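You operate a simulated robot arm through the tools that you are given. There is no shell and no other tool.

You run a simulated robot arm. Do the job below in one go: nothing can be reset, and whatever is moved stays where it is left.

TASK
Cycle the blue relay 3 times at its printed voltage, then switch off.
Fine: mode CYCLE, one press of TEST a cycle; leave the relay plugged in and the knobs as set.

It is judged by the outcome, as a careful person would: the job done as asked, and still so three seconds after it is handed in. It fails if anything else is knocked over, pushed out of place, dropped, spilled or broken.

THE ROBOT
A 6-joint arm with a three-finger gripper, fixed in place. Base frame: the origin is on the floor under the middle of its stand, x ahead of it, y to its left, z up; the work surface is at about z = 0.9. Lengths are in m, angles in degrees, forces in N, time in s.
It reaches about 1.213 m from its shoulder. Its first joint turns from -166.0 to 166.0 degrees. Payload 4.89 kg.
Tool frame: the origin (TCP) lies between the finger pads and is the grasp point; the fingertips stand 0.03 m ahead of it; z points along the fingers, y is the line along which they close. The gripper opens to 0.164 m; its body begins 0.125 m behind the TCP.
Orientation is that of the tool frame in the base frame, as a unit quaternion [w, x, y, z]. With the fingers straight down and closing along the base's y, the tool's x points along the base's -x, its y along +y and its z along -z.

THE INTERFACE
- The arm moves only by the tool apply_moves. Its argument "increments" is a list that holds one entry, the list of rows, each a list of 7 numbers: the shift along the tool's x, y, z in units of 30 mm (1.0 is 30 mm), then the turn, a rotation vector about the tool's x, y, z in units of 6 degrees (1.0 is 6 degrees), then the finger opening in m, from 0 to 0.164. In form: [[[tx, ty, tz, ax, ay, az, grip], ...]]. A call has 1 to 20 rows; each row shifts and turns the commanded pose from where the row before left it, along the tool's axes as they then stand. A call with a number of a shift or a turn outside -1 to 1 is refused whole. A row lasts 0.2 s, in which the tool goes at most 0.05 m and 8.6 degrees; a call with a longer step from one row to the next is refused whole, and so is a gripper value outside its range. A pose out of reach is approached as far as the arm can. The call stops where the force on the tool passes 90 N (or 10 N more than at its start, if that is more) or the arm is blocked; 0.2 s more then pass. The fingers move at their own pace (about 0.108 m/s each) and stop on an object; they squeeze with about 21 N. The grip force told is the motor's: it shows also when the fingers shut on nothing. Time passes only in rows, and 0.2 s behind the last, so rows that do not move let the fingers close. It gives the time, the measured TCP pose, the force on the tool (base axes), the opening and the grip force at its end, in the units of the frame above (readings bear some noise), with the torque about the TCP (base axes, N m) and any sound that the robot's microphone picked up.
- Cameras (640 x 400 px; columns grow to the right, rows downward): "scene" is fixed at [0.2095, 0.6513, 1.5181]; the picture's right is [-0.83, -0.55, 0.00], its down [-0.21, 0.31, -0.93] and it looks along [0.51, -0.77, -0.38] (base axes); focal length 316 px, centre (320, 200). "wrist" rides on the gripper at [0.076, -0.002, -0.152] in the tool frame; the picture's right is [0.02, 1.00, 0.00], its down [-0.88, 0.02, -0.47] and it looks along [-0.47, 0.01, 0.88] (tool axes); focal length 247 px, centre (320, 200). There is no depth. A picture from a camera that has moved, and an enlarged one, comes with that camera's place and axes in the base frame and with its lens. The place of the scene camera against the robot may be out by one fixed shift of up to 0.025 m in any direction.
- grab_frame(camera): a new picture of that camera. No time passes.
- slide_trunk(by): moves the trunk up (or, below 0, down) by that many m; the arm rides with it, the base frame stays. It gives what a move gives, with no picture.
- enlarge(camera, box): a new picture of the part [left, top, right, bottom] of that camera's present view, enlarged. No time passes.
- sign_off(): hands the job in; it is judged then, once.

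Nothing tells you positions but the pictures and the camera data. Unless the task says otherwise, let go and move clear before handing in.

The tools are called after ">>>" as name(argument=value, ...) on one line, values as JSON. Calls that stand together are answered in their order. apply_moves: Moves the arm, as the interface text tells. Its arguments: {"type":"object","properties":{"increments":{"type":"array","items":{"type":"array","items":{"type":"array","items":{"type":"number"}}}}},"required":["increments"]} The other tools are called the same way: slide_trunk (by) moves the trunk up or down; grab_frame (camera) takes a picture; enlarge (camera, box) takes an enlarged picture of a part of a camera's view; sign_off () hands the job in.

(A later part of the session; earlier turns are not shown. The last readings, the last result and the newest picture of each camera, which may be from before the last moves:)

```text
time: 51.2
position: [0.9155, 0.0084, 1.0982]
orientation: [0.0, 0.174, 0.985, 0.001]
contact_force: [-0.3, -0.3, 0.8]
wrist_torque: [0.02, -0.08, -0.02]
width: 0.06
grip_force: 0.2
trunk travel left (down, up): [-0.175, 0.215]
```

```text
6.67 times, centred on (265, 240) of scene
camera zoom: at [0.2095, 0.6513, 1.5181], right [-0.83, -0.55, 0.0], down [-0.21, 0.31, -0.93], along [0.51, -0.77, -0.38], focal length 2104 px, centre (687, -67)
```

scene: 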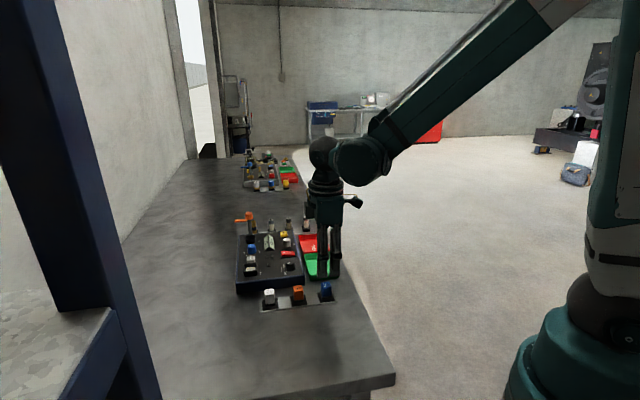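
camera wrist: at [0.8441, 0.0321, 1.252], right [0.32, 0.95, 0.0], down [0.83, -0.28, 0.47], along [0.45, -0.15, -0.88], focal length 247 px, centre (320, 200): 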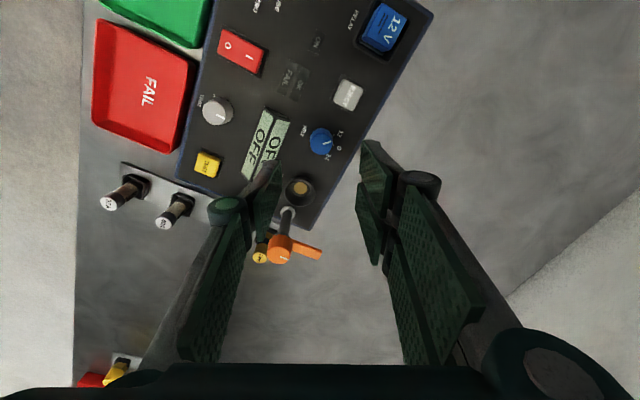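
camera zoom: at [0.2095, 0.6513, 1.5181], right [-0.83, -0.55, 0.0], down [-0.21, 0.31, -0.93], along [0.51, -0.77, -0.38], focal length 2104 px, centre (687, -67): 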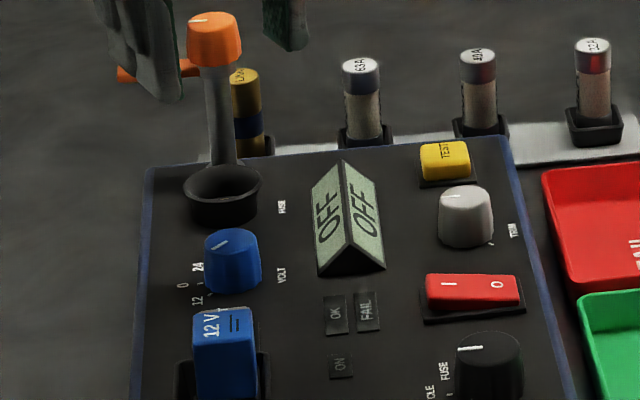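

VOLT now points at 12. Next the power rocker: the "I" end is on its panel-up side. I turn the fingers so only one narrow tip will bear on that end and move above it.

>>> apply_moves(increments=[[[0, 0, 0, 0, 0, 0.84, 0.0], [0, 0, 0, 0, 0, 0.84, 0.0], [0, 0, 0, 0, 0, 0.83, 0.0], [0, 0, 0, 0, 0, 0.83, 0.0], [0, 0, 0, 0, 0, 0.83, 0.0], [0.282, -0.622, 0, 0, 0, 0, 0.0], [0.282, -0.622, 0, 0, 0, 0, 0.0], [0.282, -0.622, 0, 0, 0, 0, 0.0], [0.282, -0.622, 0, 0, 0, 0, 0.0], [0.282, -0.622, 0, 0, 0, 0, 0.0], [0, 0, 0.5, 0, 0, 0, 0.0], [0, 0, 0.5, 0, 0, 0, 0.0], [0, 0, 0, 0, 0, 0, 0.0]]])

>>> grab_frame(camera="wrist")

>>> enlarge(camera="wrist", box=[260, 110, 380, 210])

>>> enlarge(camera="scene", box=[235, 205, 325, 285])

```text
time: 54.0
position: [0.8228, -0.0266, 1.0692]
orientation: [0.001, 0.382, 0.924, 0.0]
contact_force: [0.0, 0.1, 0.0]
wrist_torque: [-0.01, 0.04, 0.02]
width: 0.0
grip_force: 20.5
trunk travel left (down, up): [-0.175, 0.215]
```

```text
taken
camera wrist: at [0.766, 0.0259, 1.2223], right [0.69, 0.72, 0.0], down [0.64, -0.61, 0.47], along [0.34, -0.33, -0.88], focal length 247 px, centre (320, 200)
```

wrist: 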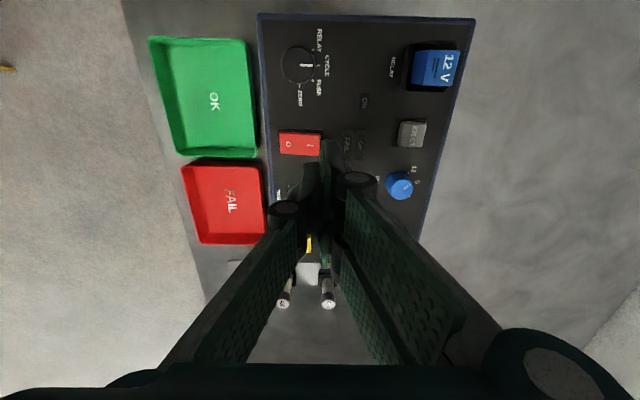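

```text
4.00 times, centred on (320, 160) of wrist
camera zoom: at [0.766, 0.0259, 1.2223], right [0.69, 0.72, 0.0], down [0.64, -0.61, 0.47], along [0.34, -0.33, -0.88], focal length 988 px, centre (320, 360)
```

zoom: 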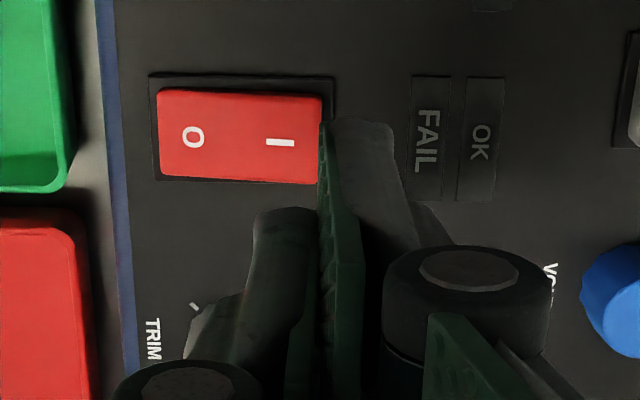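

```text
5.00 times, centred on (280, 245) of scene
camera zoom: at [0.2095, 0.6513, 1.5181], right [-0.83, -0.55, 0.0], down [-0.21, 0.31, -0.93], along [0.51, -0.77, -0.38], focal length 1578 px, centre (520, -25)
```

zoom: 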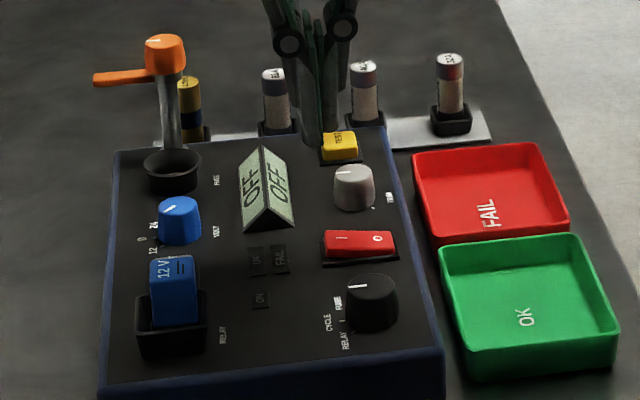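

>>> apply_moves(increments=[[[0.16, 0, 0.4, 0, 0, 0, 0.0], [0, 0, 0.6, 0, 0, 0, 0.0], [0, 0, 0.6, 0, 0, 0, 0.0], [0, 0, 0.3, 0, 0, 0, 0.0], [0, 0, 0, 0, 0, 0, 0.0]]])

>>> enlarge(camera="wrist", box=[260, 110, 380, 210])

>>> enlarge(camera="scene", box=[255, 215, 325, 275])

```text
time: 55.2
position: [0.8187, -0.0237, 1.0128]
orientation: [0.001, 0.383, 0.924, 0.0]
contact_force: [0.8, 0.2, 0.1]
wrist_torque: [0.0, 0.02, -0.03]
width: 0.0001
grip_force: 20.4
trunk travel left (down, up): [-0.175, 0.215]
```

```text
4.00 times, centred on (320, 160) of wrist
camera zoom: at [0.7629, 0.0289, 1.166], right [0.69, 0.72, 0.0], down [0.64, -0.61, 0.47], along [0.34, -0.33, -0.88], focal length 988 px, centre (320, 360)
```

zoom: 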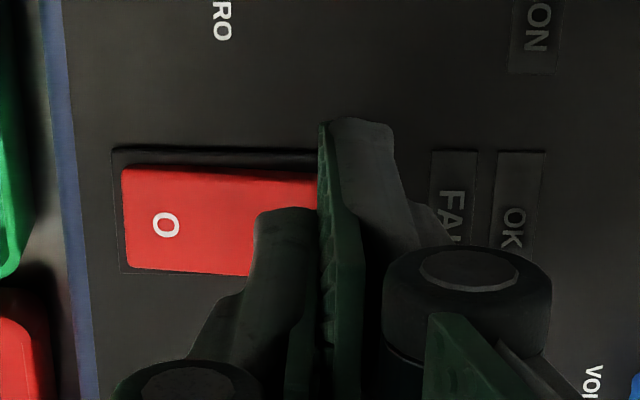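

```text
6.67 times, centred on (290, 245) of scene
camera zoom: at [0.2095, 0.6513, 1.5181], right [-0.83, -0.55, 0.0], down [-0.21, 0.31, -0.93], along [0.51, -0.77, -0.38], focal length 2104 px, centre (520, -100)
```

zoom: 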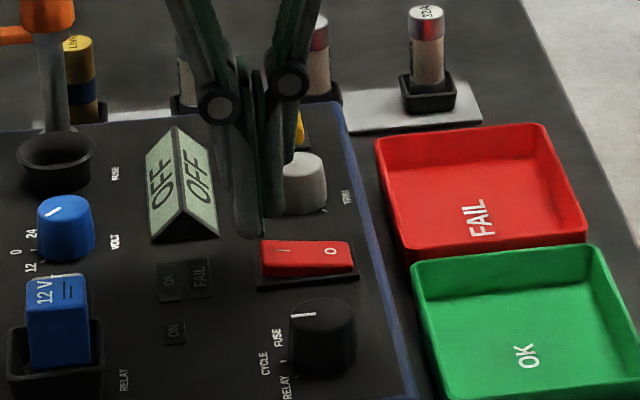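

>>> apply_moves(increments=[[[0, 0, 0.1, 0, 0, 0, 0.0], [0, 0, 0.1, 0, 0, 0, 0.0], [0, 0, 0.1, 0, 0, 0, 0.0], [0, 0, 0, 0, 0, 0, 0.0]]])

>>> enlarge(camera="scene", box=[255, 215, 325, 275])

```text
time: 56.2
position: [0.8188, -0.0237, 1.0044]
orientation: [0.0, 0.383, 0.924, -0.001]
contact_force: [0.1, -0.5, 0.5]
wrist_torque: [-0.03, 0.01, 0.0]
width: 0.0
grip_force: 20.9
trunk travel left (down, up): [-0.175, 0.215]
```

```text
6.67 times, centred on (290, 245) of scene
camera zoom: at [0.2095, 0.6513, 1.5181], right [-0.83, -0.55, 0.0], down [-0.21, 0.31, -0.93], along [0.51, -0.77, -0.38], focal length 2104 px, centre (520, -100)
```

zoom: 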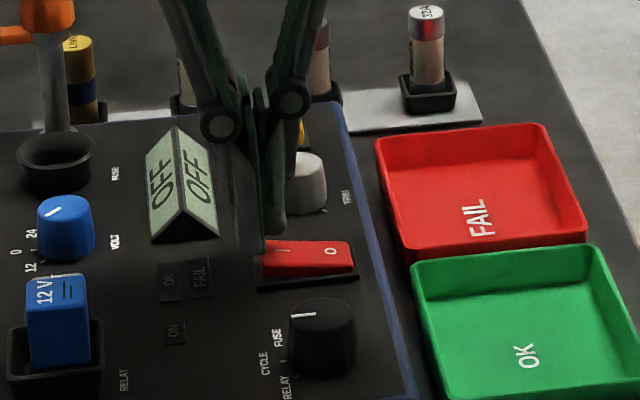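

>>> apply_moves(increments=[[[0, 0, 0.08, 0, 0, 0, 0.0], [0, 0, 0.08, 0, 0, 0, 0.0], [0, 0, 0, 0, 0, 0, 0.0]]])

>>> enlarge(camera="scene", box=[255, 215, 325, 275])

```text
time: 57.0
position: [0.8182, -0.0253, 0.999]
orientation: [0.0, 0.383, 0.924, 0.0]
contact_force: [-0.6, -0.4, -0.5]
wrist_torque: [0.03, -0.02, 0.02]
width: 0.0
grip_force: 21.0
trunk travel left (down, up): [-0.175, 0.215]
```

```text
6.67 times, centred on (290, 245) of scene
camera zoom: at [0.2095, 0.6513, 1.5181], right [-0.83, -0.55, 0.0], down [-0.21, 0.31, -0.93], along [0.51, -0.77, -0.38], focal length 2104 px, centre (520, -100)
```

zoom: 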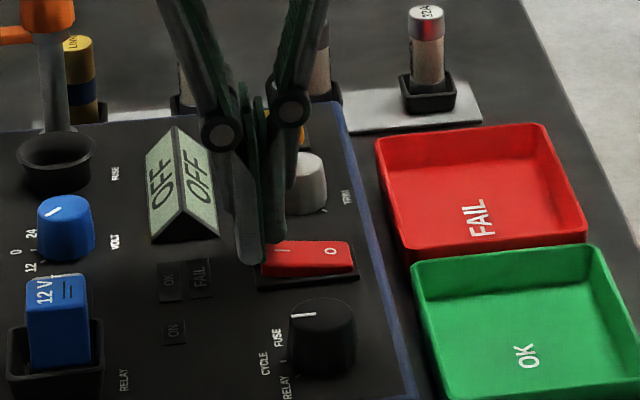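

>>> apply_moves(increments=[[[0, 0, 0.07, 0, 0, 0, 0.0], [0, 0, 0.07, 0, 0, 0, 0.0], [0, 0, 0, 0, 0, 0, 0.0]]])

>>> enlarge(camera="wrist", box=[260, 110, 380, 210])

>>> enlarge(camera="scene", box=[255, 215, 325, 275])

```text
time: 57.8
position: [0.8168, -0.0256, 0.9936]
orientation: [0.0, 0.382, 0.924, -0.001]
contact_force: [0.1, -0.5, 0.3]
wrist_torque: [0.0, -0.03, 0.0]
width: 0.0
grip_force: 21.4
trunk travel left (down, up): [-0.175, 0.215]
```

```text
4.00 times, centred on (320, 160) of wrist
camera zoom: at [0.7634, 0.0282, 1.147], right [0.69, 0.72, 0.0], down [0.64, -0.61, 0.47], along [0.34, -0.33, -0.88], focal length 988 px, centre (320, 360)
```

zoom: 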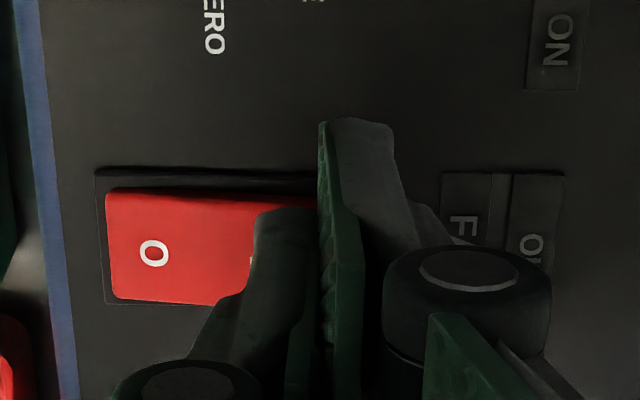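

```text
6.67 times, centred on (290, 245) of scene
camera zoom: at [0.2095, 0.6513, 1.5181], right [-0.83, -0.55, 0.0], down [-0.21, 0.31, -0.93], along [0.51, -0.77, -0.38], focal length 2104 px, centre (520, -100)
```

zoom: 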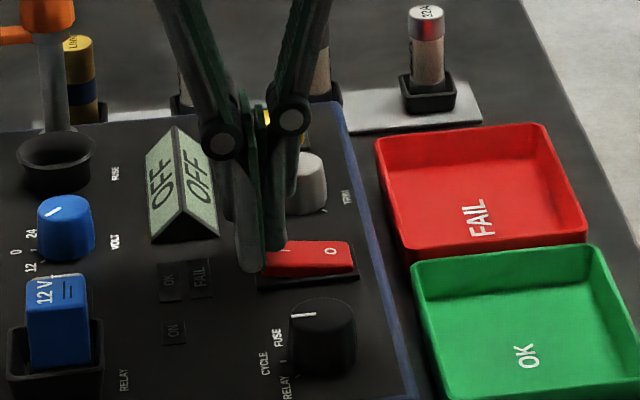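

>>> apply_moves(increments=[[[0, 0, 0.06, 0, 0, 0, 0.0], [0, 0, 0, 0, 0, 0, 0.0]]])

>>> apply_moves(increments=[[[0, 0, 0.05, 0, 0, 0, 0.0], [0, 0, 0, 0, 0, 0, 0.0]]])

```text
time: 58.4
position: [0.8196, -0.025, 0.9922]
orientation: [0.0, 0.383, 0.924, 0.0]
contact_force: [-0.8, 0.8, -0.2]
wrist_torque: [0.01, -0.02, -0.01]
width: 0.0
grip_force: 20.9
trunk travel left (down, up): [-0.175, 0.215]
```

```text
time: 59.0
position: [0.8187, -0.0246, 0.9909]
orientation: [0.0, 0.383, 0.924, -0.001]
contact_force: [0.7, 1.1, 0.1]
wrist_torque: [0.03, -0.01, -0.02]
width: 0.0001
grip_force: 21.2
trunk travel left (down, up): [-0.175, 0.215]
```

>>> enlarge(camera="scene", box=[272, 235, 302, 265])

>>> enlarge(camera="wrist", box=[280, 130, 340, 190])

```text
13.33 times, centred on (287, 250) of scene
camera zoom: at [0.2095, 0.6513, 1.5181], right [-0.83, -0.55, 0.0], down [-0.21, 0.31, -0.93], along [0.51, -0.77, -0.38], focal length 4208 px, centre (760, -467)
```

zoom: 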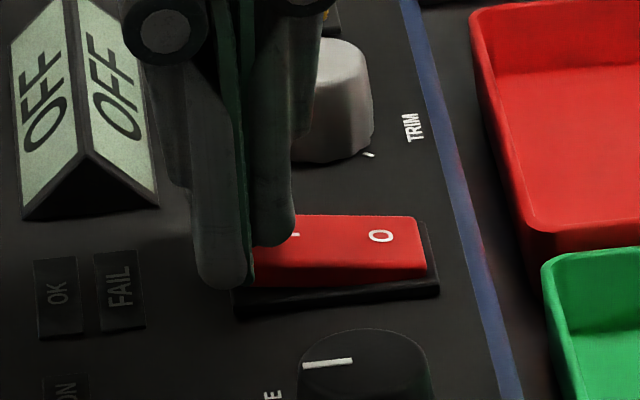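

```text
6.67 times, centred on (310, 160) of wrist
camera zoom: at [0.7633, 0.0283, 1.1443], right [0.69, 0.72, 0.0], down [0.64, -0.61, 0.47], along [0.34, -0.33, -0.88], focal length 1646 px, centre (387, 467)
```

zoom: 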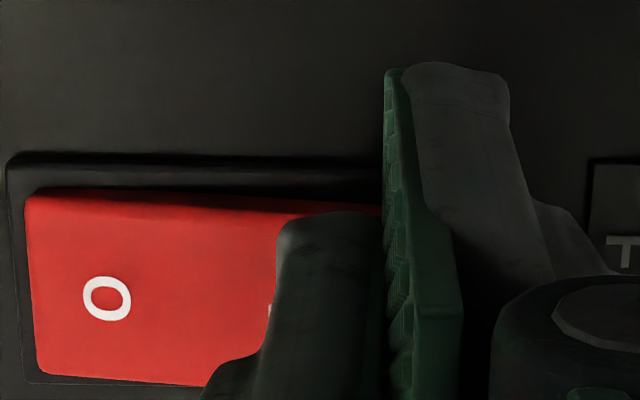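

>>> apply_moves(increments=[[[0, 0, 0.07, 0, 0, 0, 0.0], [0, 0, 0, 0, 0, 0, 0.0]]])

>>> enlarge(camera="scene", box=[255, 220, 305, 265])

```text
time: 59.6
position: [0.8196, -0.023, 0.9877]
orientation: [0.001, 0.382, 0.924, 0.0]
contact_force: [0.9, -0.6, -0.6]
wrist_torque: [-0.02, 0.0, 0.06]
width: 0.0
grip_force: 21.1
trunk travel left (down, up): [-0.175, 0.215]
```

```text
8.89 times, centred on (280, 242) of scene
camera zoom: at [0.2095, 0.6513, 1.5181], right [-0.83, -0.55, 0.0], down [-0.21, 0.31, -0.93], along [0.51, -0.77, -0.38], focal length 2806 px, centre (676, -178)
```

zoom: 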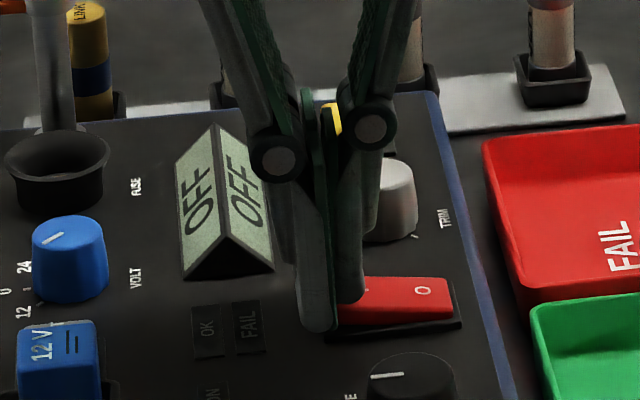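

>>> apply_moves(increments=[[[0, 0, 0.05, 0, 0, 0, 0.0], [0, 0, 0, 0, 0, 0, 0.0]]])

>>> enlarge(camera="scene", box=[255, 220, 305, 265])

```text
time: 60.2
position: [0.8182, -0.0235, 0.9874]
orientation: [0.0, 0.383, 0.924, -0.001]
contact_force: [0.2, -0.3, -0.8]
wrist_torque: [0.03, -0.01, 0.0]
width: 0.0004
grip_force: 21.2
trunk travel left (down, up): [-0.175, 0.215]
```

```text
8.89 times, centred on (280, 242) of scene
camera zoom: at [0.2095, 0.6513, 1.5181], right [-0.83, -0.55, 0.0], down [-0.21, 0.31, -0.93], along [0.51, -0.77, -0.38], focal length 2806 px, centre (676, -178)
```

zoom: 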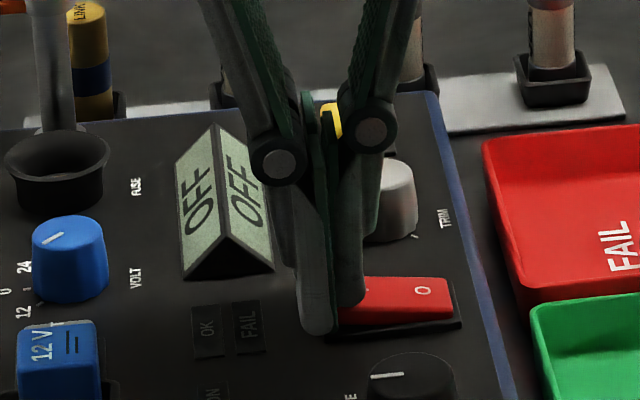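

>>> apply_moves(increments=[[[0, 0, 0.05, 0, 0, 0, 0.0], [0, 0, 0.0, 0, 0, 0, 0.0]]])

>>> apply_moves(increments=[[[0, 0, 0.05, 0, 0, 0, 0.0], [0, 0, 0, 0, 0, 0, 0.0]]])

>>> enlarge(camera="scene", box=[255, 220, 305, 265])

```text
time: 60.8
position: [0.8192, -0.0243, 0.9842]
orientation: [0.0, 0.383, 0.924, 0.0]
contact_force: [-0.6, -0.7, -0.1]
wrist_torque: [0.0, -0.03, -0.04]
width: 0.0
grip_force: 20.3
trunk travel left (down, up): [-0.175, 0.215]
```

```text
time: 61.4
position: [0.8183, -0.0251, 0.984]
orientation: [0.0, 0.383, 0.924, 0.0]
contact_force: [0.7, 0.0, 0.6]
wrist_torque: [0.02, -0.01, -0.01]
width: 0.0
grip_force: 20.3
trunk travel left (down, up): [-0.175, 0.215]
```

```text
8.89 times, centred on (280, 242) of scene
camera zoom: at [0.2095, 0.6513, 1.5181], right [-0.83, -0.55, 0.0], down [-0.21, 0.31, -0.93], along [0.51, -0.77, -0.38], focal length 2806 px, centre (676, -178)
```

zoom: 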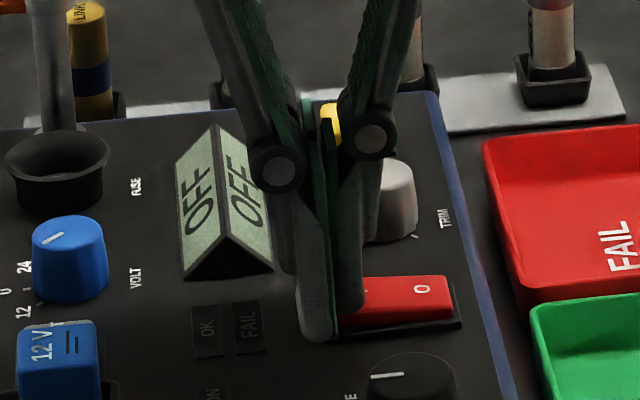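

>>> apply_moves(increments=[[[0, 0, 0.06, 0, 0, 0, 0.0], [0, 0, 0, 0, 0, 0, 0.0]]])

>>> enlarge(camera="scene", box=[255, 220, 305, 265])

>>> enlarge(camera="wrist", box=[260, 130, 340, 190])

```text
time: 62.0
position: [0.8193, -0.024, 0.9812]
orientation: [0.0, 0.383, 0.924, 0.0]
contact_force: [0.8, 0.5, -0.5]
wrist_torque: [0.02, 0.0, 0.01]
width: 0.0
grip_force: 21.1
trunk travel left (down, up): [-0.175, 0.215]
```

```text
8.89 times, centred on (280, 242) of scene
camera zoom: at [0.2095, 0.6513, 1.5181], right [-0.83, -0.55, 0.0], down [-0.21, 0.31, -0.93], along [0.51, -0.77, -0.38], focal length 2806 px, centre (676, -178)
```

zoom: 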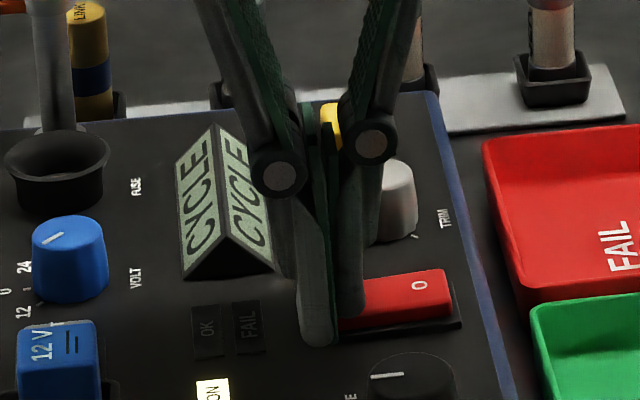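

```text
6.67 times, centred on (300, 160) of wrist
camera zoom: at [0.763, 0.0292, 1.1362], right [0.69, 0.72, 0.0], down [0.64, -0.61, 0.47], along [0.34, -0.33, -0.88], focal length 1646 px, centre (453, 467)
```

zoom: 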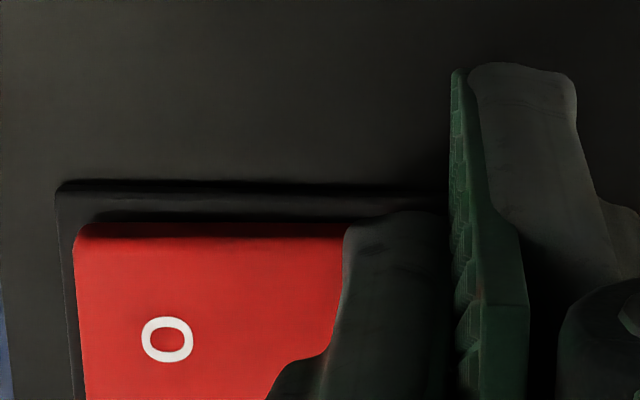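

Power is on: the display reads CYCLE and the ON lamp is lit. I lift off and move above the yellow TEST button.

>>> apply_moves(increments=[[[0, 0, -0.3, 0, 0, 0, 0.0], [0, 0, -0.8, 0, 0, 0, 0.0], [0, 0, -1, 0, 0, 0, 0.0], [0, 0, -1, 0, 0, 0, 0.0], [-0.75, -0.08, -0.3, 0, 0, 0, 0.0], [-0.75, -0.08, 0, 0, 0, 0, 0.0], [-0.75, -0.08, 0, 0, 0, 0, 0.0], [-0.75, -0.08, 0, 0, 0, 0, 0.0], [-0.75, -0.08, 0, 0, 0, 0, 0.0], [-0.75, -0.08, 0, 0, 0, 0, 0.0], [0, 0, 0, 0, 0, 0, 0.0]]])

>>> grab_frame(camera="wrist")

>>> enlarge(camera="wrist", box=[260, 90, 380, 200])

>>> grab_frame(camera="scene")

>>> enlarge(camera="scene", box=[235, 200, 325, 280])

```text
time: 64.4
position: [0.9047, -0.1301, 1.085]
orientation: [0.0, 0.382, 0.924, 0.0]
contact_force: [-0.2, -0.6, 0.5]
wrist_torque: [0.05, 0.04, 0.02]
width: 0.0001
grip_force: 21.3
trunk travel left (down, up): [-0.175, 0.215]
```

```text
taken
camera wrist: at [0.8496, -0.0777, 1.2391], right [0.69, 0.72, 0.0], down [0.64, -0.61, 0.47], along [0.34, -0.33, -0.88], focal length 247 px, centre (320, 200)
```

wrist: 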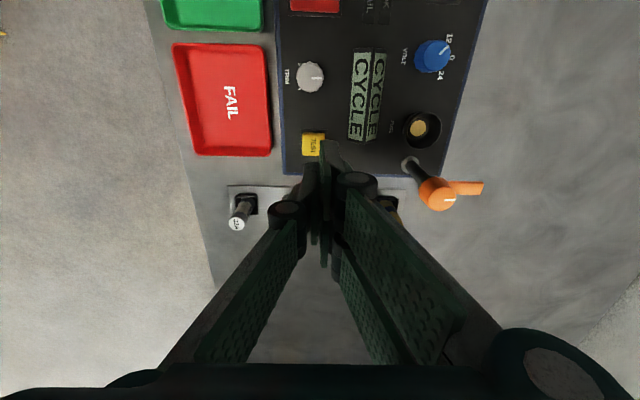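

```text
3.64 times, centred on (320, 145) of wrist
camera zoom: at [0.8496, -0.0777, 1.2391], right [0.69, 0.72, 0.0], down [0.64, -0.61, 0.47], along [0.34, -0.33, -0.88], focal length 898 px, centre (320, 400)
```

zoom: 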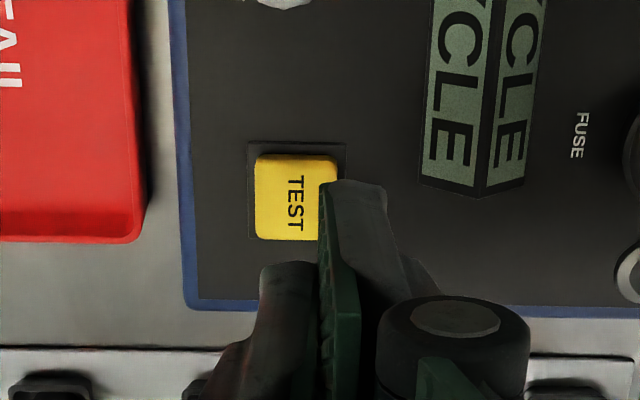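

```text
taken
```

scene: 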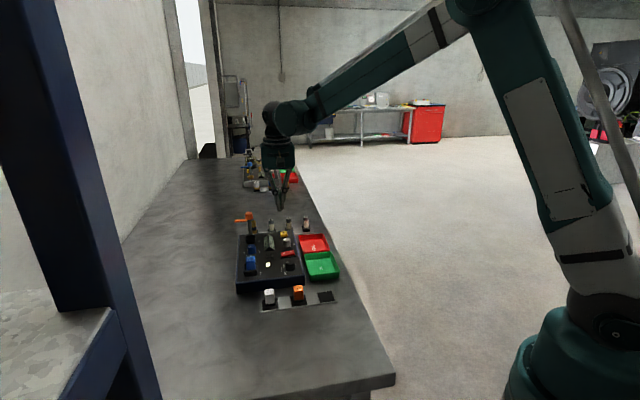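

```text
5.00 times, centred on (280, 240) of scene
camera zoom: at [0.2095, 0.6513, 1.5181], right [-0.83, -0.55, 0.0], down [-0.21, 0.31, -0.93], along [0.51, -0.77, -0.38], focal length 1578 px, centre (520, 0)
```

zoom: 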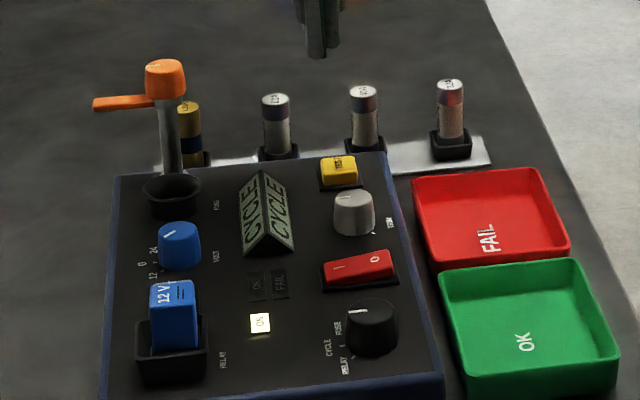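

TEST is at about (0.901, -0.138), just under the fingertips. I shift 3 mm and come down close above it.

>>> apply_moves(increments=[[[-0.09, 0, 0.5, 0, 0, 0, 0.0], [0, 0, 0.8, 0, 0, 0, 0.0], [0, 0, 0.8, 0, 0, 0, 0.0], [0, 0, 0.6, 0, 0, 0, 0.0], [0, 0, 0, 0, 0, 0, 0.0]]])

>>> enlarge(camera="wrist", box=[250, 80, 390, 200])

>>> enlarge(camera="scene", box=[255, 210, 315, 260])

```text
time: 65.6
position: [0.9072, -0.1303, 1.0039]
orientation: [0.0, 0.382, 0.924, 0.0]
contact_force: [0.4, 0.4, 0.3]
wrist_torque: [0.05, 0.04, 0.01]
width: 0.0002
grip_force: 21.1
trunk travel left (down, up): [-0.175, 0.215]
```

```text
3.33 times, centred on (320, 140) of wrist
camera zoom: at [0.8514, -0.0775, 1.1569], right [0.69, 0.72, 0.0], down [0.64, -0.61, 0.47], along [0.34, -0.33, -0.88], focal length 823 px, centre (320, 400)
```

zoom: 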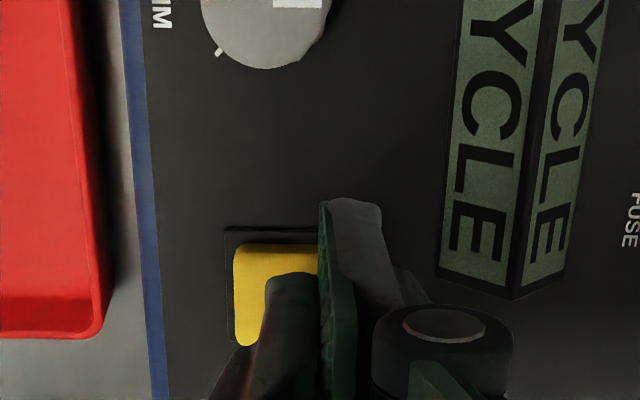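

```text
8.00 times, centred on (285, 235) of scene
camera zoom: at [0.2095, 0.6513, 1.5181], right [-0.83, -0.55, 0.0], down [-0.21, 0.31, -0.93], along [0.51, -0.77, -0.38], focal length 2525 px, centre (600, -80)
```

zoom: 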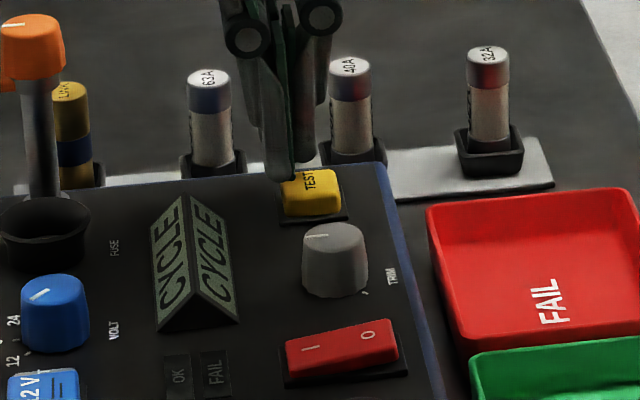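

>>> apply_moves(increments=[[[-0.05, -0.06, 0.1, 0, 0, 0, 0.0], [0, 0, 0.1, 0, 0, 0, 0.0], [0, 0, 0, 0, 0, 0, 0.0]]])

>>> apply_moves(increments=[[[0, 0, 0.07, 0, 0, 0, 0.0], [0, 0, 0, 0, 0, 0, 0.0]]])

>>> enlarge(camera="scene", box=[255, 210, 315, 260])

```text
time: 66.4
position: [0.9055, -0.1327, 0.997]
orientation: [0.0, 0.383, 0.924, 0.0]
contact_force: [1.0, 0.2, 0.4]
wrist_torque: [0.0, 0.01, -0.03]
width: 0.0
grip_force: 20.9
trunk travel left (down, up): [-0.175, 0.215]
```

```text
time: 67.0
position: [0.9049, -0.1333, 0.9948]
orientation: [0.0, 0.383, 0.924, 0.001]
contact_force: [0.8, -0.8, 0.3]
wrist_torque: [-0.03, 0.01, 0.0]
width: 0.0001
grip_force: 21.2
trunk travel left (down, up): [-0.175, 0.215]
```

```text
8.00 times, centred on (285, 235) of scene
camera zoom: at [0.2095, 0.6513, 1.5181], right [-0.83, -0.55, 0.0], down [-0.21, 0.31, -0.93], along [0.51, -0.77, -0.38], focal length 2525 px, centre (600, -80)
```

zoom: 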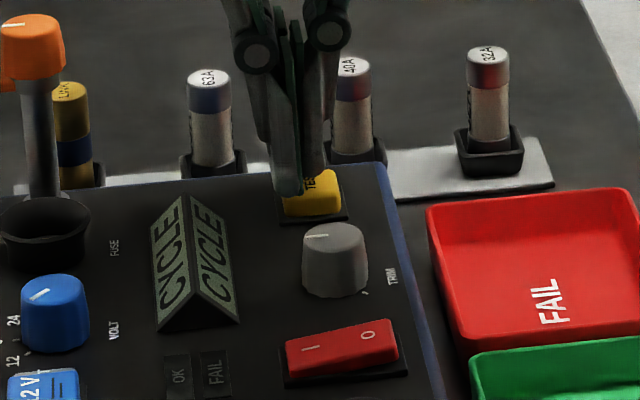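

>>> apply_moves(increments=[[[0, 0, 0.06, 0, 0, 0, 0.0], [0, 0, 0, 0, 0, 0, 0.0]]])

>>> apply_moves(increments=[[[0, 0, 0.05, 0, 0, 0, 0.0], [0, 0, 0, 0, 0, 0, 0.0]]])

>>> enlarge(camera="scene", box=[255, 210, 315, 260])

```text
time: 67.6
position: [0.9045, -0.1336, 0.9936]
orientation: [0.0, 0.383, 0.924, 0.0]
contact_force: [0.2, 0.6, 0.0]
wrist_torque: [-0.01, 0.0, -0.03]
width: 0.0
grip_force: 20.9
trunk travel left (down, up): [-0.175, 0.215]
```

```text
time: 68.2
position: [0.9059, -0.1345, 0.9916]
orientation: [0.0, 0.383, 0.924, 0.001]
contact_force: [-1.0, -0.3, -0.3]
wrist_torque: [-0.02, 0.03, -0.02]
width: 0.0
grip_force: 20.9
trunk travel left (down, up): [-0.175, 0.215]
```

```text
8.00 times, centred on (285, 235) of scene
camera zoom: at [0.2095, 0.6513, 1.5181], right [-0.83, -0.55, 0.0], down [-0.21, 0.31, -0.93], along [0.51, -0.77, -0.38], focal length 2525 px, centre (600, -80)
```

zoom: 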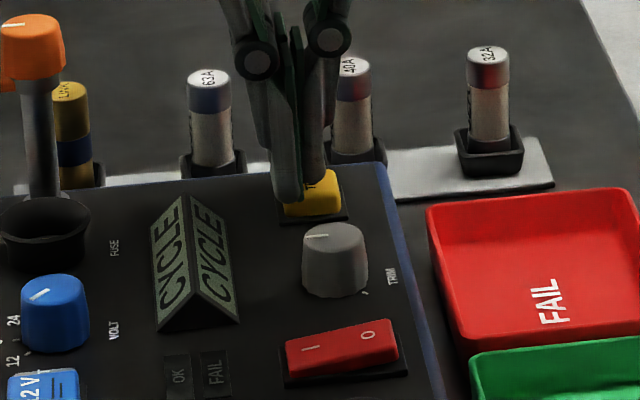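

>>> apply_moves(increments=[[[0, 0, 0.05, 0, 0, 0, 0.0], [0, 0, 0, 0, 0, 0, 0.0]]])

>>> apply_moves(increments=[[[0, 0, 0.05, 0, 0, 0, 0.0], [0, 0, 0, 0, 0, 0, 0.0]]])

>>> enlarge(camera="scene", box=[255, 210, 315, 260])

```text
time: 68.8
position: [0.9045, -0.1347, 0.9909]
orientation: [0.001, 0.383, 0.924, -0.001]
contact_force: [0.6, -0.2, -0.4]
wrist_torque: [0.02, -0.01, 0.0]
width: 0.0
grip_force: 20.9
trunk travel left (down, up): [-0.175, 0.215]
```

```text
time: 69.4
position: [0.9055, -0.134, 0.9898]
orientation: [0.0, 0.383, 0.924, 0.0]
contact_force: [-0.1, 0.5, -0.2]
wrist_torque: [-0.01, 0.03, 0.01]
width: 0.0001
grip_force: 20.5
trunk travel left (down, up): [-0.175, 0.215]
```

```text
8.00 times, centred on (285, 235) of scene
camera zoom: at [0.2095, 0.6513, 1.5181], right [-0.83, -0.55, 0.0], down [-0.21, 0.31, -0.93], along [0.51, -0.77, -0.38], focal length 2525 px, centre (600, -80)
```

zoom: 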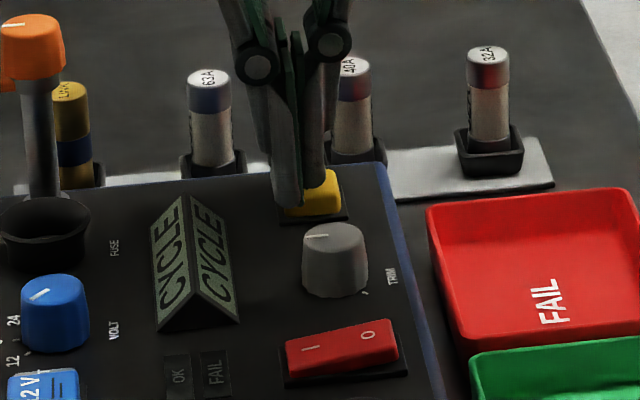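

>>> apply_moves(increments=[[[0, 0, 0.05, 0, 0, 0, 0.0], [0, 0, 0, 0, 0, 0, 0.0]]])

>>> apply_moves(increments=[[[0, 0, 0.05, 0, 0, 0, 0.0], [0, 0, 0, 0, 0, 0, 0.0]]])

>>> enlarge(camera="scene", box=[255, 210, 315, 260])

```text
time: 70.0
position: [0.9065, -0.1332, 0.9883]
orientation: [0.0, 0.383, 0.924, 0.0]
contact_force: [-0.5, 0.1, 0.0]
wrist_torque: [-0.01, 0.0, 0.01]
width: 0.0002
grip_force: 21.4
trunk travel left (down, up): [-0.175, 0.215]
```

```text
time: 70.6
position: [0.9058, -0.1348, 0.9862]
orientation: [0.0, 0.383, 0.924, 0.0]
contact_force: [0.1, 0.0, 0.2]
wrist_torque: [-0.02, 0.0, 0.01]
width: 0.0
grip_force: 20.6
trunk travel left (down, up): [-0.175, 0.215]
```

```text
8.00 times, centred on (285, 235) of scene
camera zoom: at [0.2095, 0.6513, 1.5181], right [-0.83, -0.55, 0.0], down [-0.21, 0.31, -0.93], along [0.51, -0.77, -0.38], focal length 2525 px, centre (600, -80)
```

zoom: 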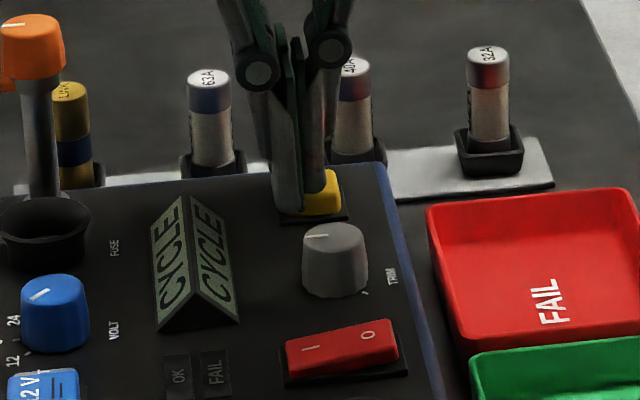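

>>> enlarge(camera="scene", box=[285, 228, 301, 242])

>>> enlarge(camera="wrist", box=[270, 130, 340, 190])

```text
16.00 times, centred on (293, 235) of scene
camera zoom: at [0.2095, 0.6513, 1.5181], right [-0.83, -0.55, 0.0], down [-0.21, 0.31, -0.93], along [0.51, -0.77, -0.38], focal length 5050 px, centre (752, -360)
```

zoom: 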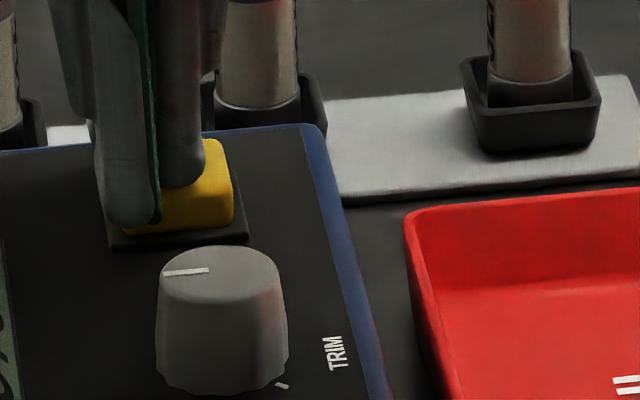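

```text
6.67 times, centred on (305, 160) of wrist
camera zoom: at [0.85, -0.0812, 1.1398], right [0.69, 0.72, 0.0], down [0.64, -0.61, 0.47], along [0.34, -0.33, -0.88], focal length 1646 px, centre (420, 467)
```

zoom: 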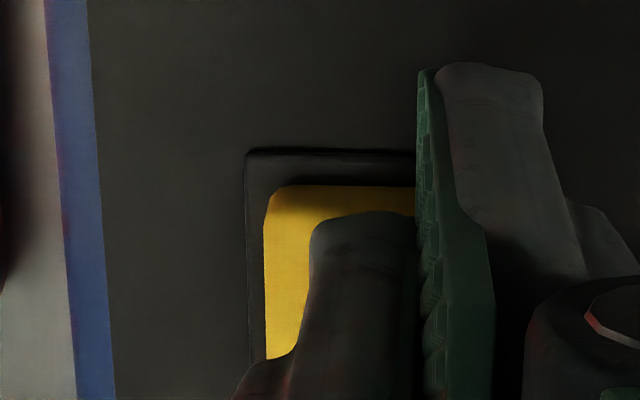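

>>> apply_moves(increments=[[[0, 0, 0.05, 0, 0, 0, 0.0], [0, 0, 0, 0, 0, 0, 0.0]]])

>>> enlarge(camera="scene", box=[255, 210, 315, 260])

```text
time: 71.2
position: [0.9048, -0.133, 0.9847]
orientation: [0.0, 0.382, 0.924, -0.001]
contact_force: [0.1, 0.3, 1.5]
wrist_torque: [0.01, 0.04, -0.02]
width: 0.0059
grip_force: 44.7
trunk travel left (down, up): [-0.175, 0.215]
```

```text
8.00 times, centred on (285, 235) of scene
camera zoom: at [0.2095, 0.6513, 1.5181], right [-0.83, -0.55, 0.0], down [-0.21, 0.31, -0.93], along [0.51, -0.77, -0.38], focal length 2525 px, centre (600, -80)
```

zoom: 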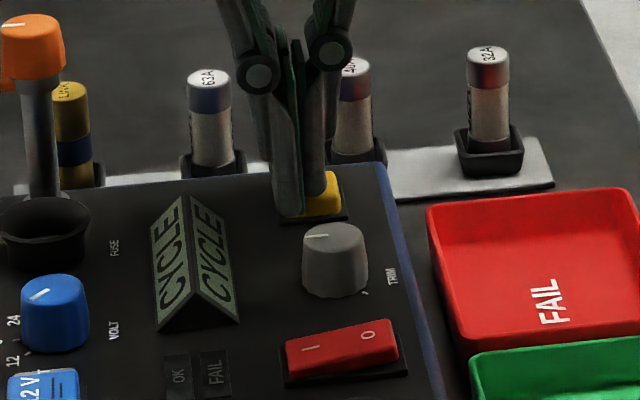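

>>> apply_moves(increments=[[[0, 0, 0.05, 0, 0, 0, 0.0], [0, 0, 0, 0, 0, 0, 0.0]]])

>>> enlarge(camera="scene", box=[235, 210, 315, 280])

```text
time: 71.8
position: [0.9055, -0.1341, 0.983]
orientation: [0.0, 0.383, 0.924, 0.0]
contact_force: [-0.1, -0.1, 1.3]
wrist_torque: [-0.02, 0.0, 0.03]
width: 0.0062
grip_force: 45.0
trunk travel left (down, up): [-0.175, 0.215]
```

```text
5.71 times, centred on (275, 245) of scene
camera zoom: at [0.2095, 0.6513, 1.5181], right [-0.83, -0.55, 0.0], down [-0.21, 0.31, -0.93], along [0.51, -0.77, -0.38], focal length 1804 px, centre (577, -57)
```

zoom: 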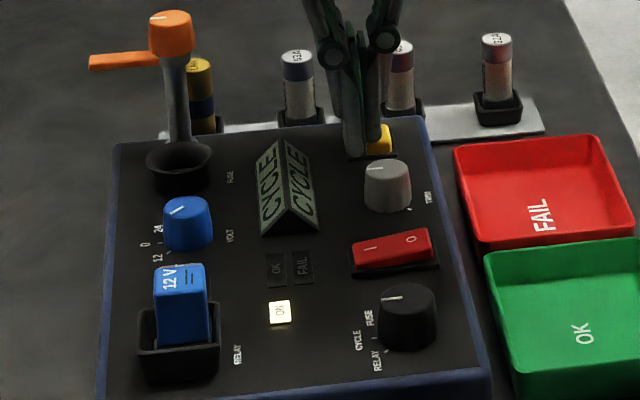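

>>> apply_moves(increments=[[[0, 0, 0.05, 0, 0, 0, 0.0], [0, 0, 0, 0, 0, 0, 0.0]]])

>>> enlarge(camera="scene", box=[235, 210, 315, 280])

```text
time: 72.4
position: [0.9055, -0.1334, 0.9816]
orientation: [0.0, 0.382, 0.924, 0.0]
contact_force: [1.0, 0.5, 2.2]
wrist_torque: [0.02, 0.0, 0.0]
width: 0.006
grip_force: 45.1
trunk travel left (down, up): [-0.175, 0.215]
heard: click
```

```text
5.71 times, centred on (275, 245) of scene
camera zoom: at [0.2095, 0.6513, 1.5181], right [-0.83, -0.55, 0.0], down [-0.21, 0.31, -0.93], along [0.51, -0.77, -0.38], focal length 1804 px, centre (577, -57)
```

zoom: 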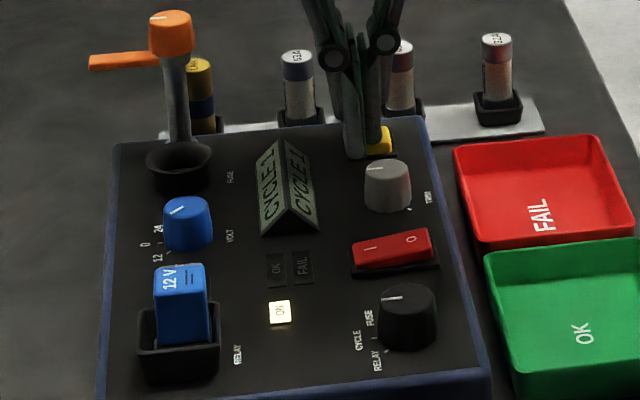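

A click was heard and the display reads CYCLE 1. I release the button fully and check.

>>> apply_moves(increments=[[[0, 0, -0.25, 0, 0, 0, 0.0], [0, 0, -0.25, 0, 0, 0, 0.0], [0, 0, 0, 0, 0, 0, 0.0], [0, 0, 0, 0, 0, 0, 0.0]]])

>>> enlarge(camera="scene", box=[235, 210, 315, 280])

```text
time: 73.4
position: [0.9063, -0.1339, 0.9974]
orientation: [0.0, 0.383, 0.924, 0.0]
contact_force: [-1.0, -0.1, 0.4]
wrist_torque: [-0.04, -0.03, 0.0]
width: 0.0001
grip_force: 44.2
trunk travel left (down, up): [-0.175, 0.215]
```

```text
5.71 times, centred on (275, 245) of scene
camera zoom: at [0.2095, 0.6513, 1.5181], right [-0.83, -0.55, 0.0], down [-0.21, 0.31, -0.93], along [0.51, -0.77, -0.38], focal length 1804 px, centre (577, -57)
```

zoom: 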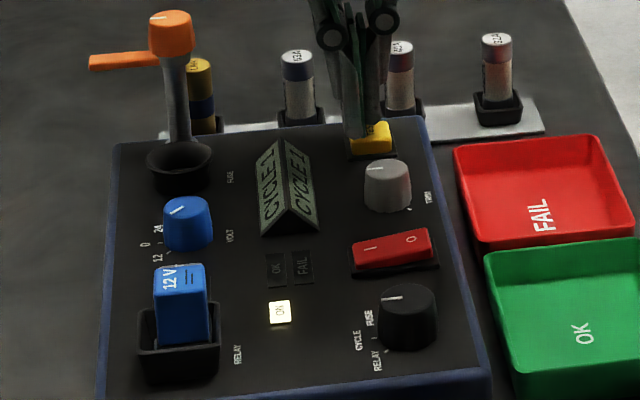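

Display holds at CYCLE 1 with the button released. Second press, same depth.

>>> apply_moves(increments=[[[0, 0, 0.25, 0, 0, 0, 0.0], [0, 0, 0.15, 0, 0, 0, 0.0], [0, 0, 0.1, 0, 0, 0, 0.0], [0, 0, 0, 0, 0, 0, 0.0]]])

>>> enlarge(camera="scene", box=[235, 210, 315, 280])

```text
time: 74.4
position: [0.9057, -0.1334, 0.9816]
orientation: [-0.001, 0.382, 0.924, -0.001]
contact_force: [0.5, 0.8, 2.0]
wrist_torque: [-0.01, 0.05, -0.02]
width: 0.0061
grip_force: 45.6
trunk travel left (down, up): [-0.175, 0.215]
heard: click
```

```text
5.71 times, centred on (275, 245) of scene
camera zoom: at [0.2095, 0.6513, 1.5181], right [-0.83, -0.55, 0.0], down [-0.21, 0.31, -0.93], along [0.51, -0.77, -0.38], focal length 1804 px, centre (577, -57)
```

zoom: 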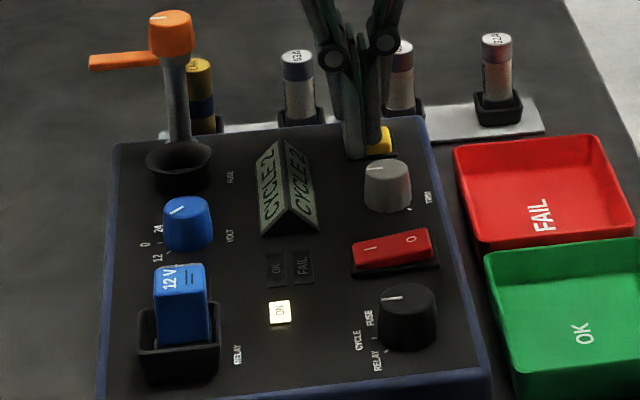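

CYCLE 2 with a click. I release again and check before the third press.

>>> apply_moves(increments=[[[0, 0, -0.25, 0, 0, 0, 0.0], [0, 0, -0.25, 0, 0, 0, 0.0], [0, 0, 0, 0, 0, 0, 0.0], [0, 0, 0, 0, 0, 0, 0.0]]])

>>> enlarge(camera="scene", box=[250, 220, 300, 260])

```text
time: 75.4
position: [0.9051, -0.1337, 0.9951]
orientation: [0.0, 0.383, 0.924, 0.0]
contact_force: [-0.6, -0.6, -0.6]
wrist_torque: [-0.02, -0.01, -0.03]
width: 0.0
grip_force: 45.0
trunk travel left (down, up): [-0.175, 0.215]
```

```text
10.00 times, centred on (275, 240) of scene
camera zoom: at [0.2095, 0.6513, 1.5181], right [-0.83, -0.55, 0.0], down [-0.21, 0.31, -0.93], along [0.51, -0.77, -0.38], focal length 3156 px, centre (770, -200)
```

zoom: 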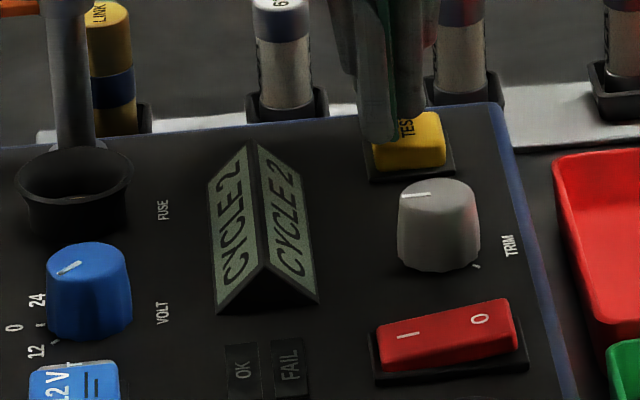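

Display reads CYCLE 2, button released. Third and last press.

>>> apply_moves(increments=[[[0, 0, 0.25, 0, 0, 0, 0.0], [0, 0, 0.15, 0, 0, 0, 0.0], [0, 0, 0.1, 0, 0, 0, 0.0], [0, 0, 0, 0, 0, 0, 0.0]]])

>>> enlarge(camera="scene", box=[250, 220, 300, 260])

```text
time: 76.4
position: [0.9056, -0.1334, 0.9803]
orientation: [0.0, 0.382, 0.924, -0.001]
contact_force: [-0.2, -0.5, 2.1]
wrist_torque: [-0.02, 0.01, 0.0]
width: 0.0061
grip_force: 44.8
trunk travel left (down, up): [-0.175, 0.215]
heard: click
```

```text
10.00 times, centred on (275, 240) of scene
camera zoom: at [0.2095, 0.6513, 1.5181], right [-0.83, -0.55, 0.0], down [-0.21, 0.31, -0.93], along [0.51, -0.77, -0.38], focal length 3156 px, centre (770, -200)
```

zoom: 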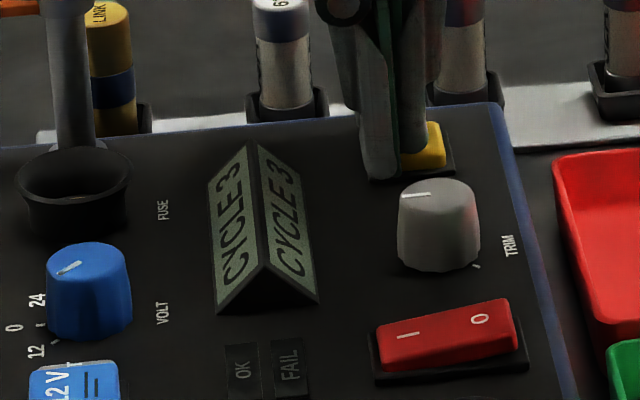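

CYCLE 3 reached with the third click. I lift off TEST and go back to the rocker with fingers slightly spread, so that only the single finger will bear on the "O" end.

>>> apply_moves(increments=[[[0, 0, -0.3, 0, 0, 0, 0.0], [0, 0, -0.7, 0, 0, 0, 0.0], [0, 0, -1, 0, 0, 0, 0.0], [0, 0, -0.8, 0, 0, 0, 0.0], [0.776, 0.05, 0, 0, 0, 0, 0.044], [0.776, 0.05, 0, 0, 0, 0, 0.044], [0.776, 0.05, 0, 0, 0, 0, 0.044], [0.776, 0.05, 0, 0, 0, 0, 0.044], [0.776, 0.05, 0, 0, 0, 0, 0.044], [0.776, 0.05, 0, 0, 0, 0, 0.044], [0, 0, 0, 0, 0, 0, 0.044]]])

>>> grab_frame(camera="wrist")

>>> enlarge(camera="wrist", box=[250, 100, 370, 200])

>>> enlarge(camera="scene", box=[235, 205, 325, 285])

```text
time: 78.8
position: [0.812, -0.0304, 1.0629]
orientation: [0.0, 0.383, 0.924, 0.0]
contact_force: [-1.1, -0.9, 0.6]
wrist_torque: [0.03, -0.01, 0.03]
width: 0.0438
grip_force: 0.0
trunk travel left (down, up): [-0.175, 0.215]
```

```text
taken
camera wrist: at [0.7568, 0.0237, 1.2178], right [0.69, 0.72, 0.0], down [0.64, -0.61, 0.47], along [0.34, -0.33, -0.88], focal length 247 px, centre (320, 200)
```

wrist: 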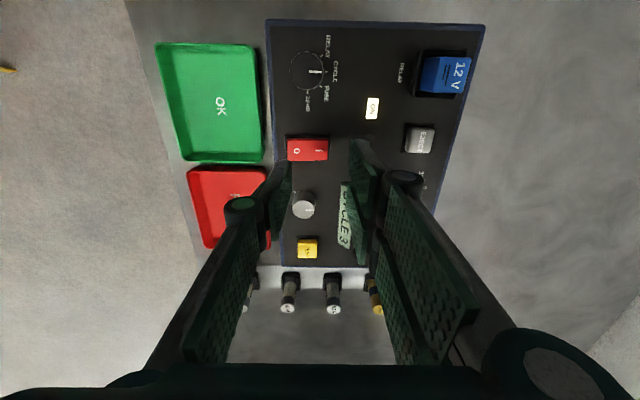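

```text
4.00 times, centred on (310, 150) of wrist
camera zoom: at [0.7568, 0.0237, 1.2178], right [0.69, 0.72, 0.0], down [0.64, -0.61, 0.47], along [0.34, -0.33, -0.88], focal length 988 px, centre (360, 400)
```

zoom: 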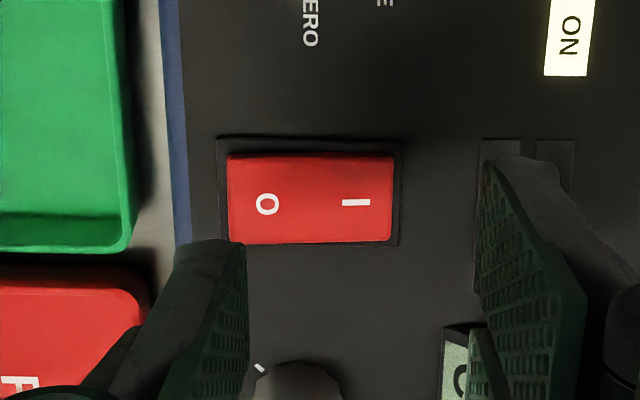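

```text
5.00 times, centred on (280, 245) of scene
camera zoom: at [0.2095, 0.6513, 1.5181], right [-0.83, -0.55, 0.0], down [-0.21, 0.31, -0.93], along [0.51, -0.77, -0.38], focal length 1578 px, centre (520, -25)
```

zoom: 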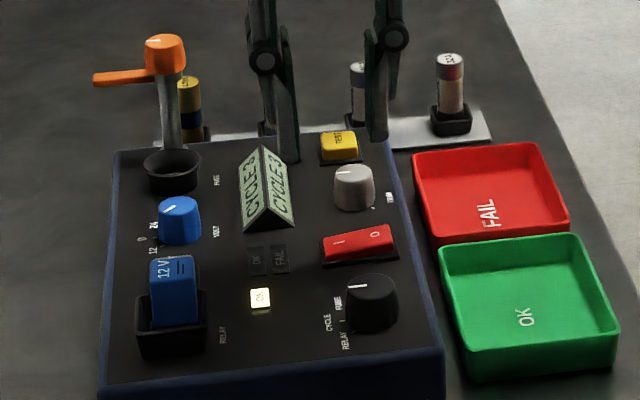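

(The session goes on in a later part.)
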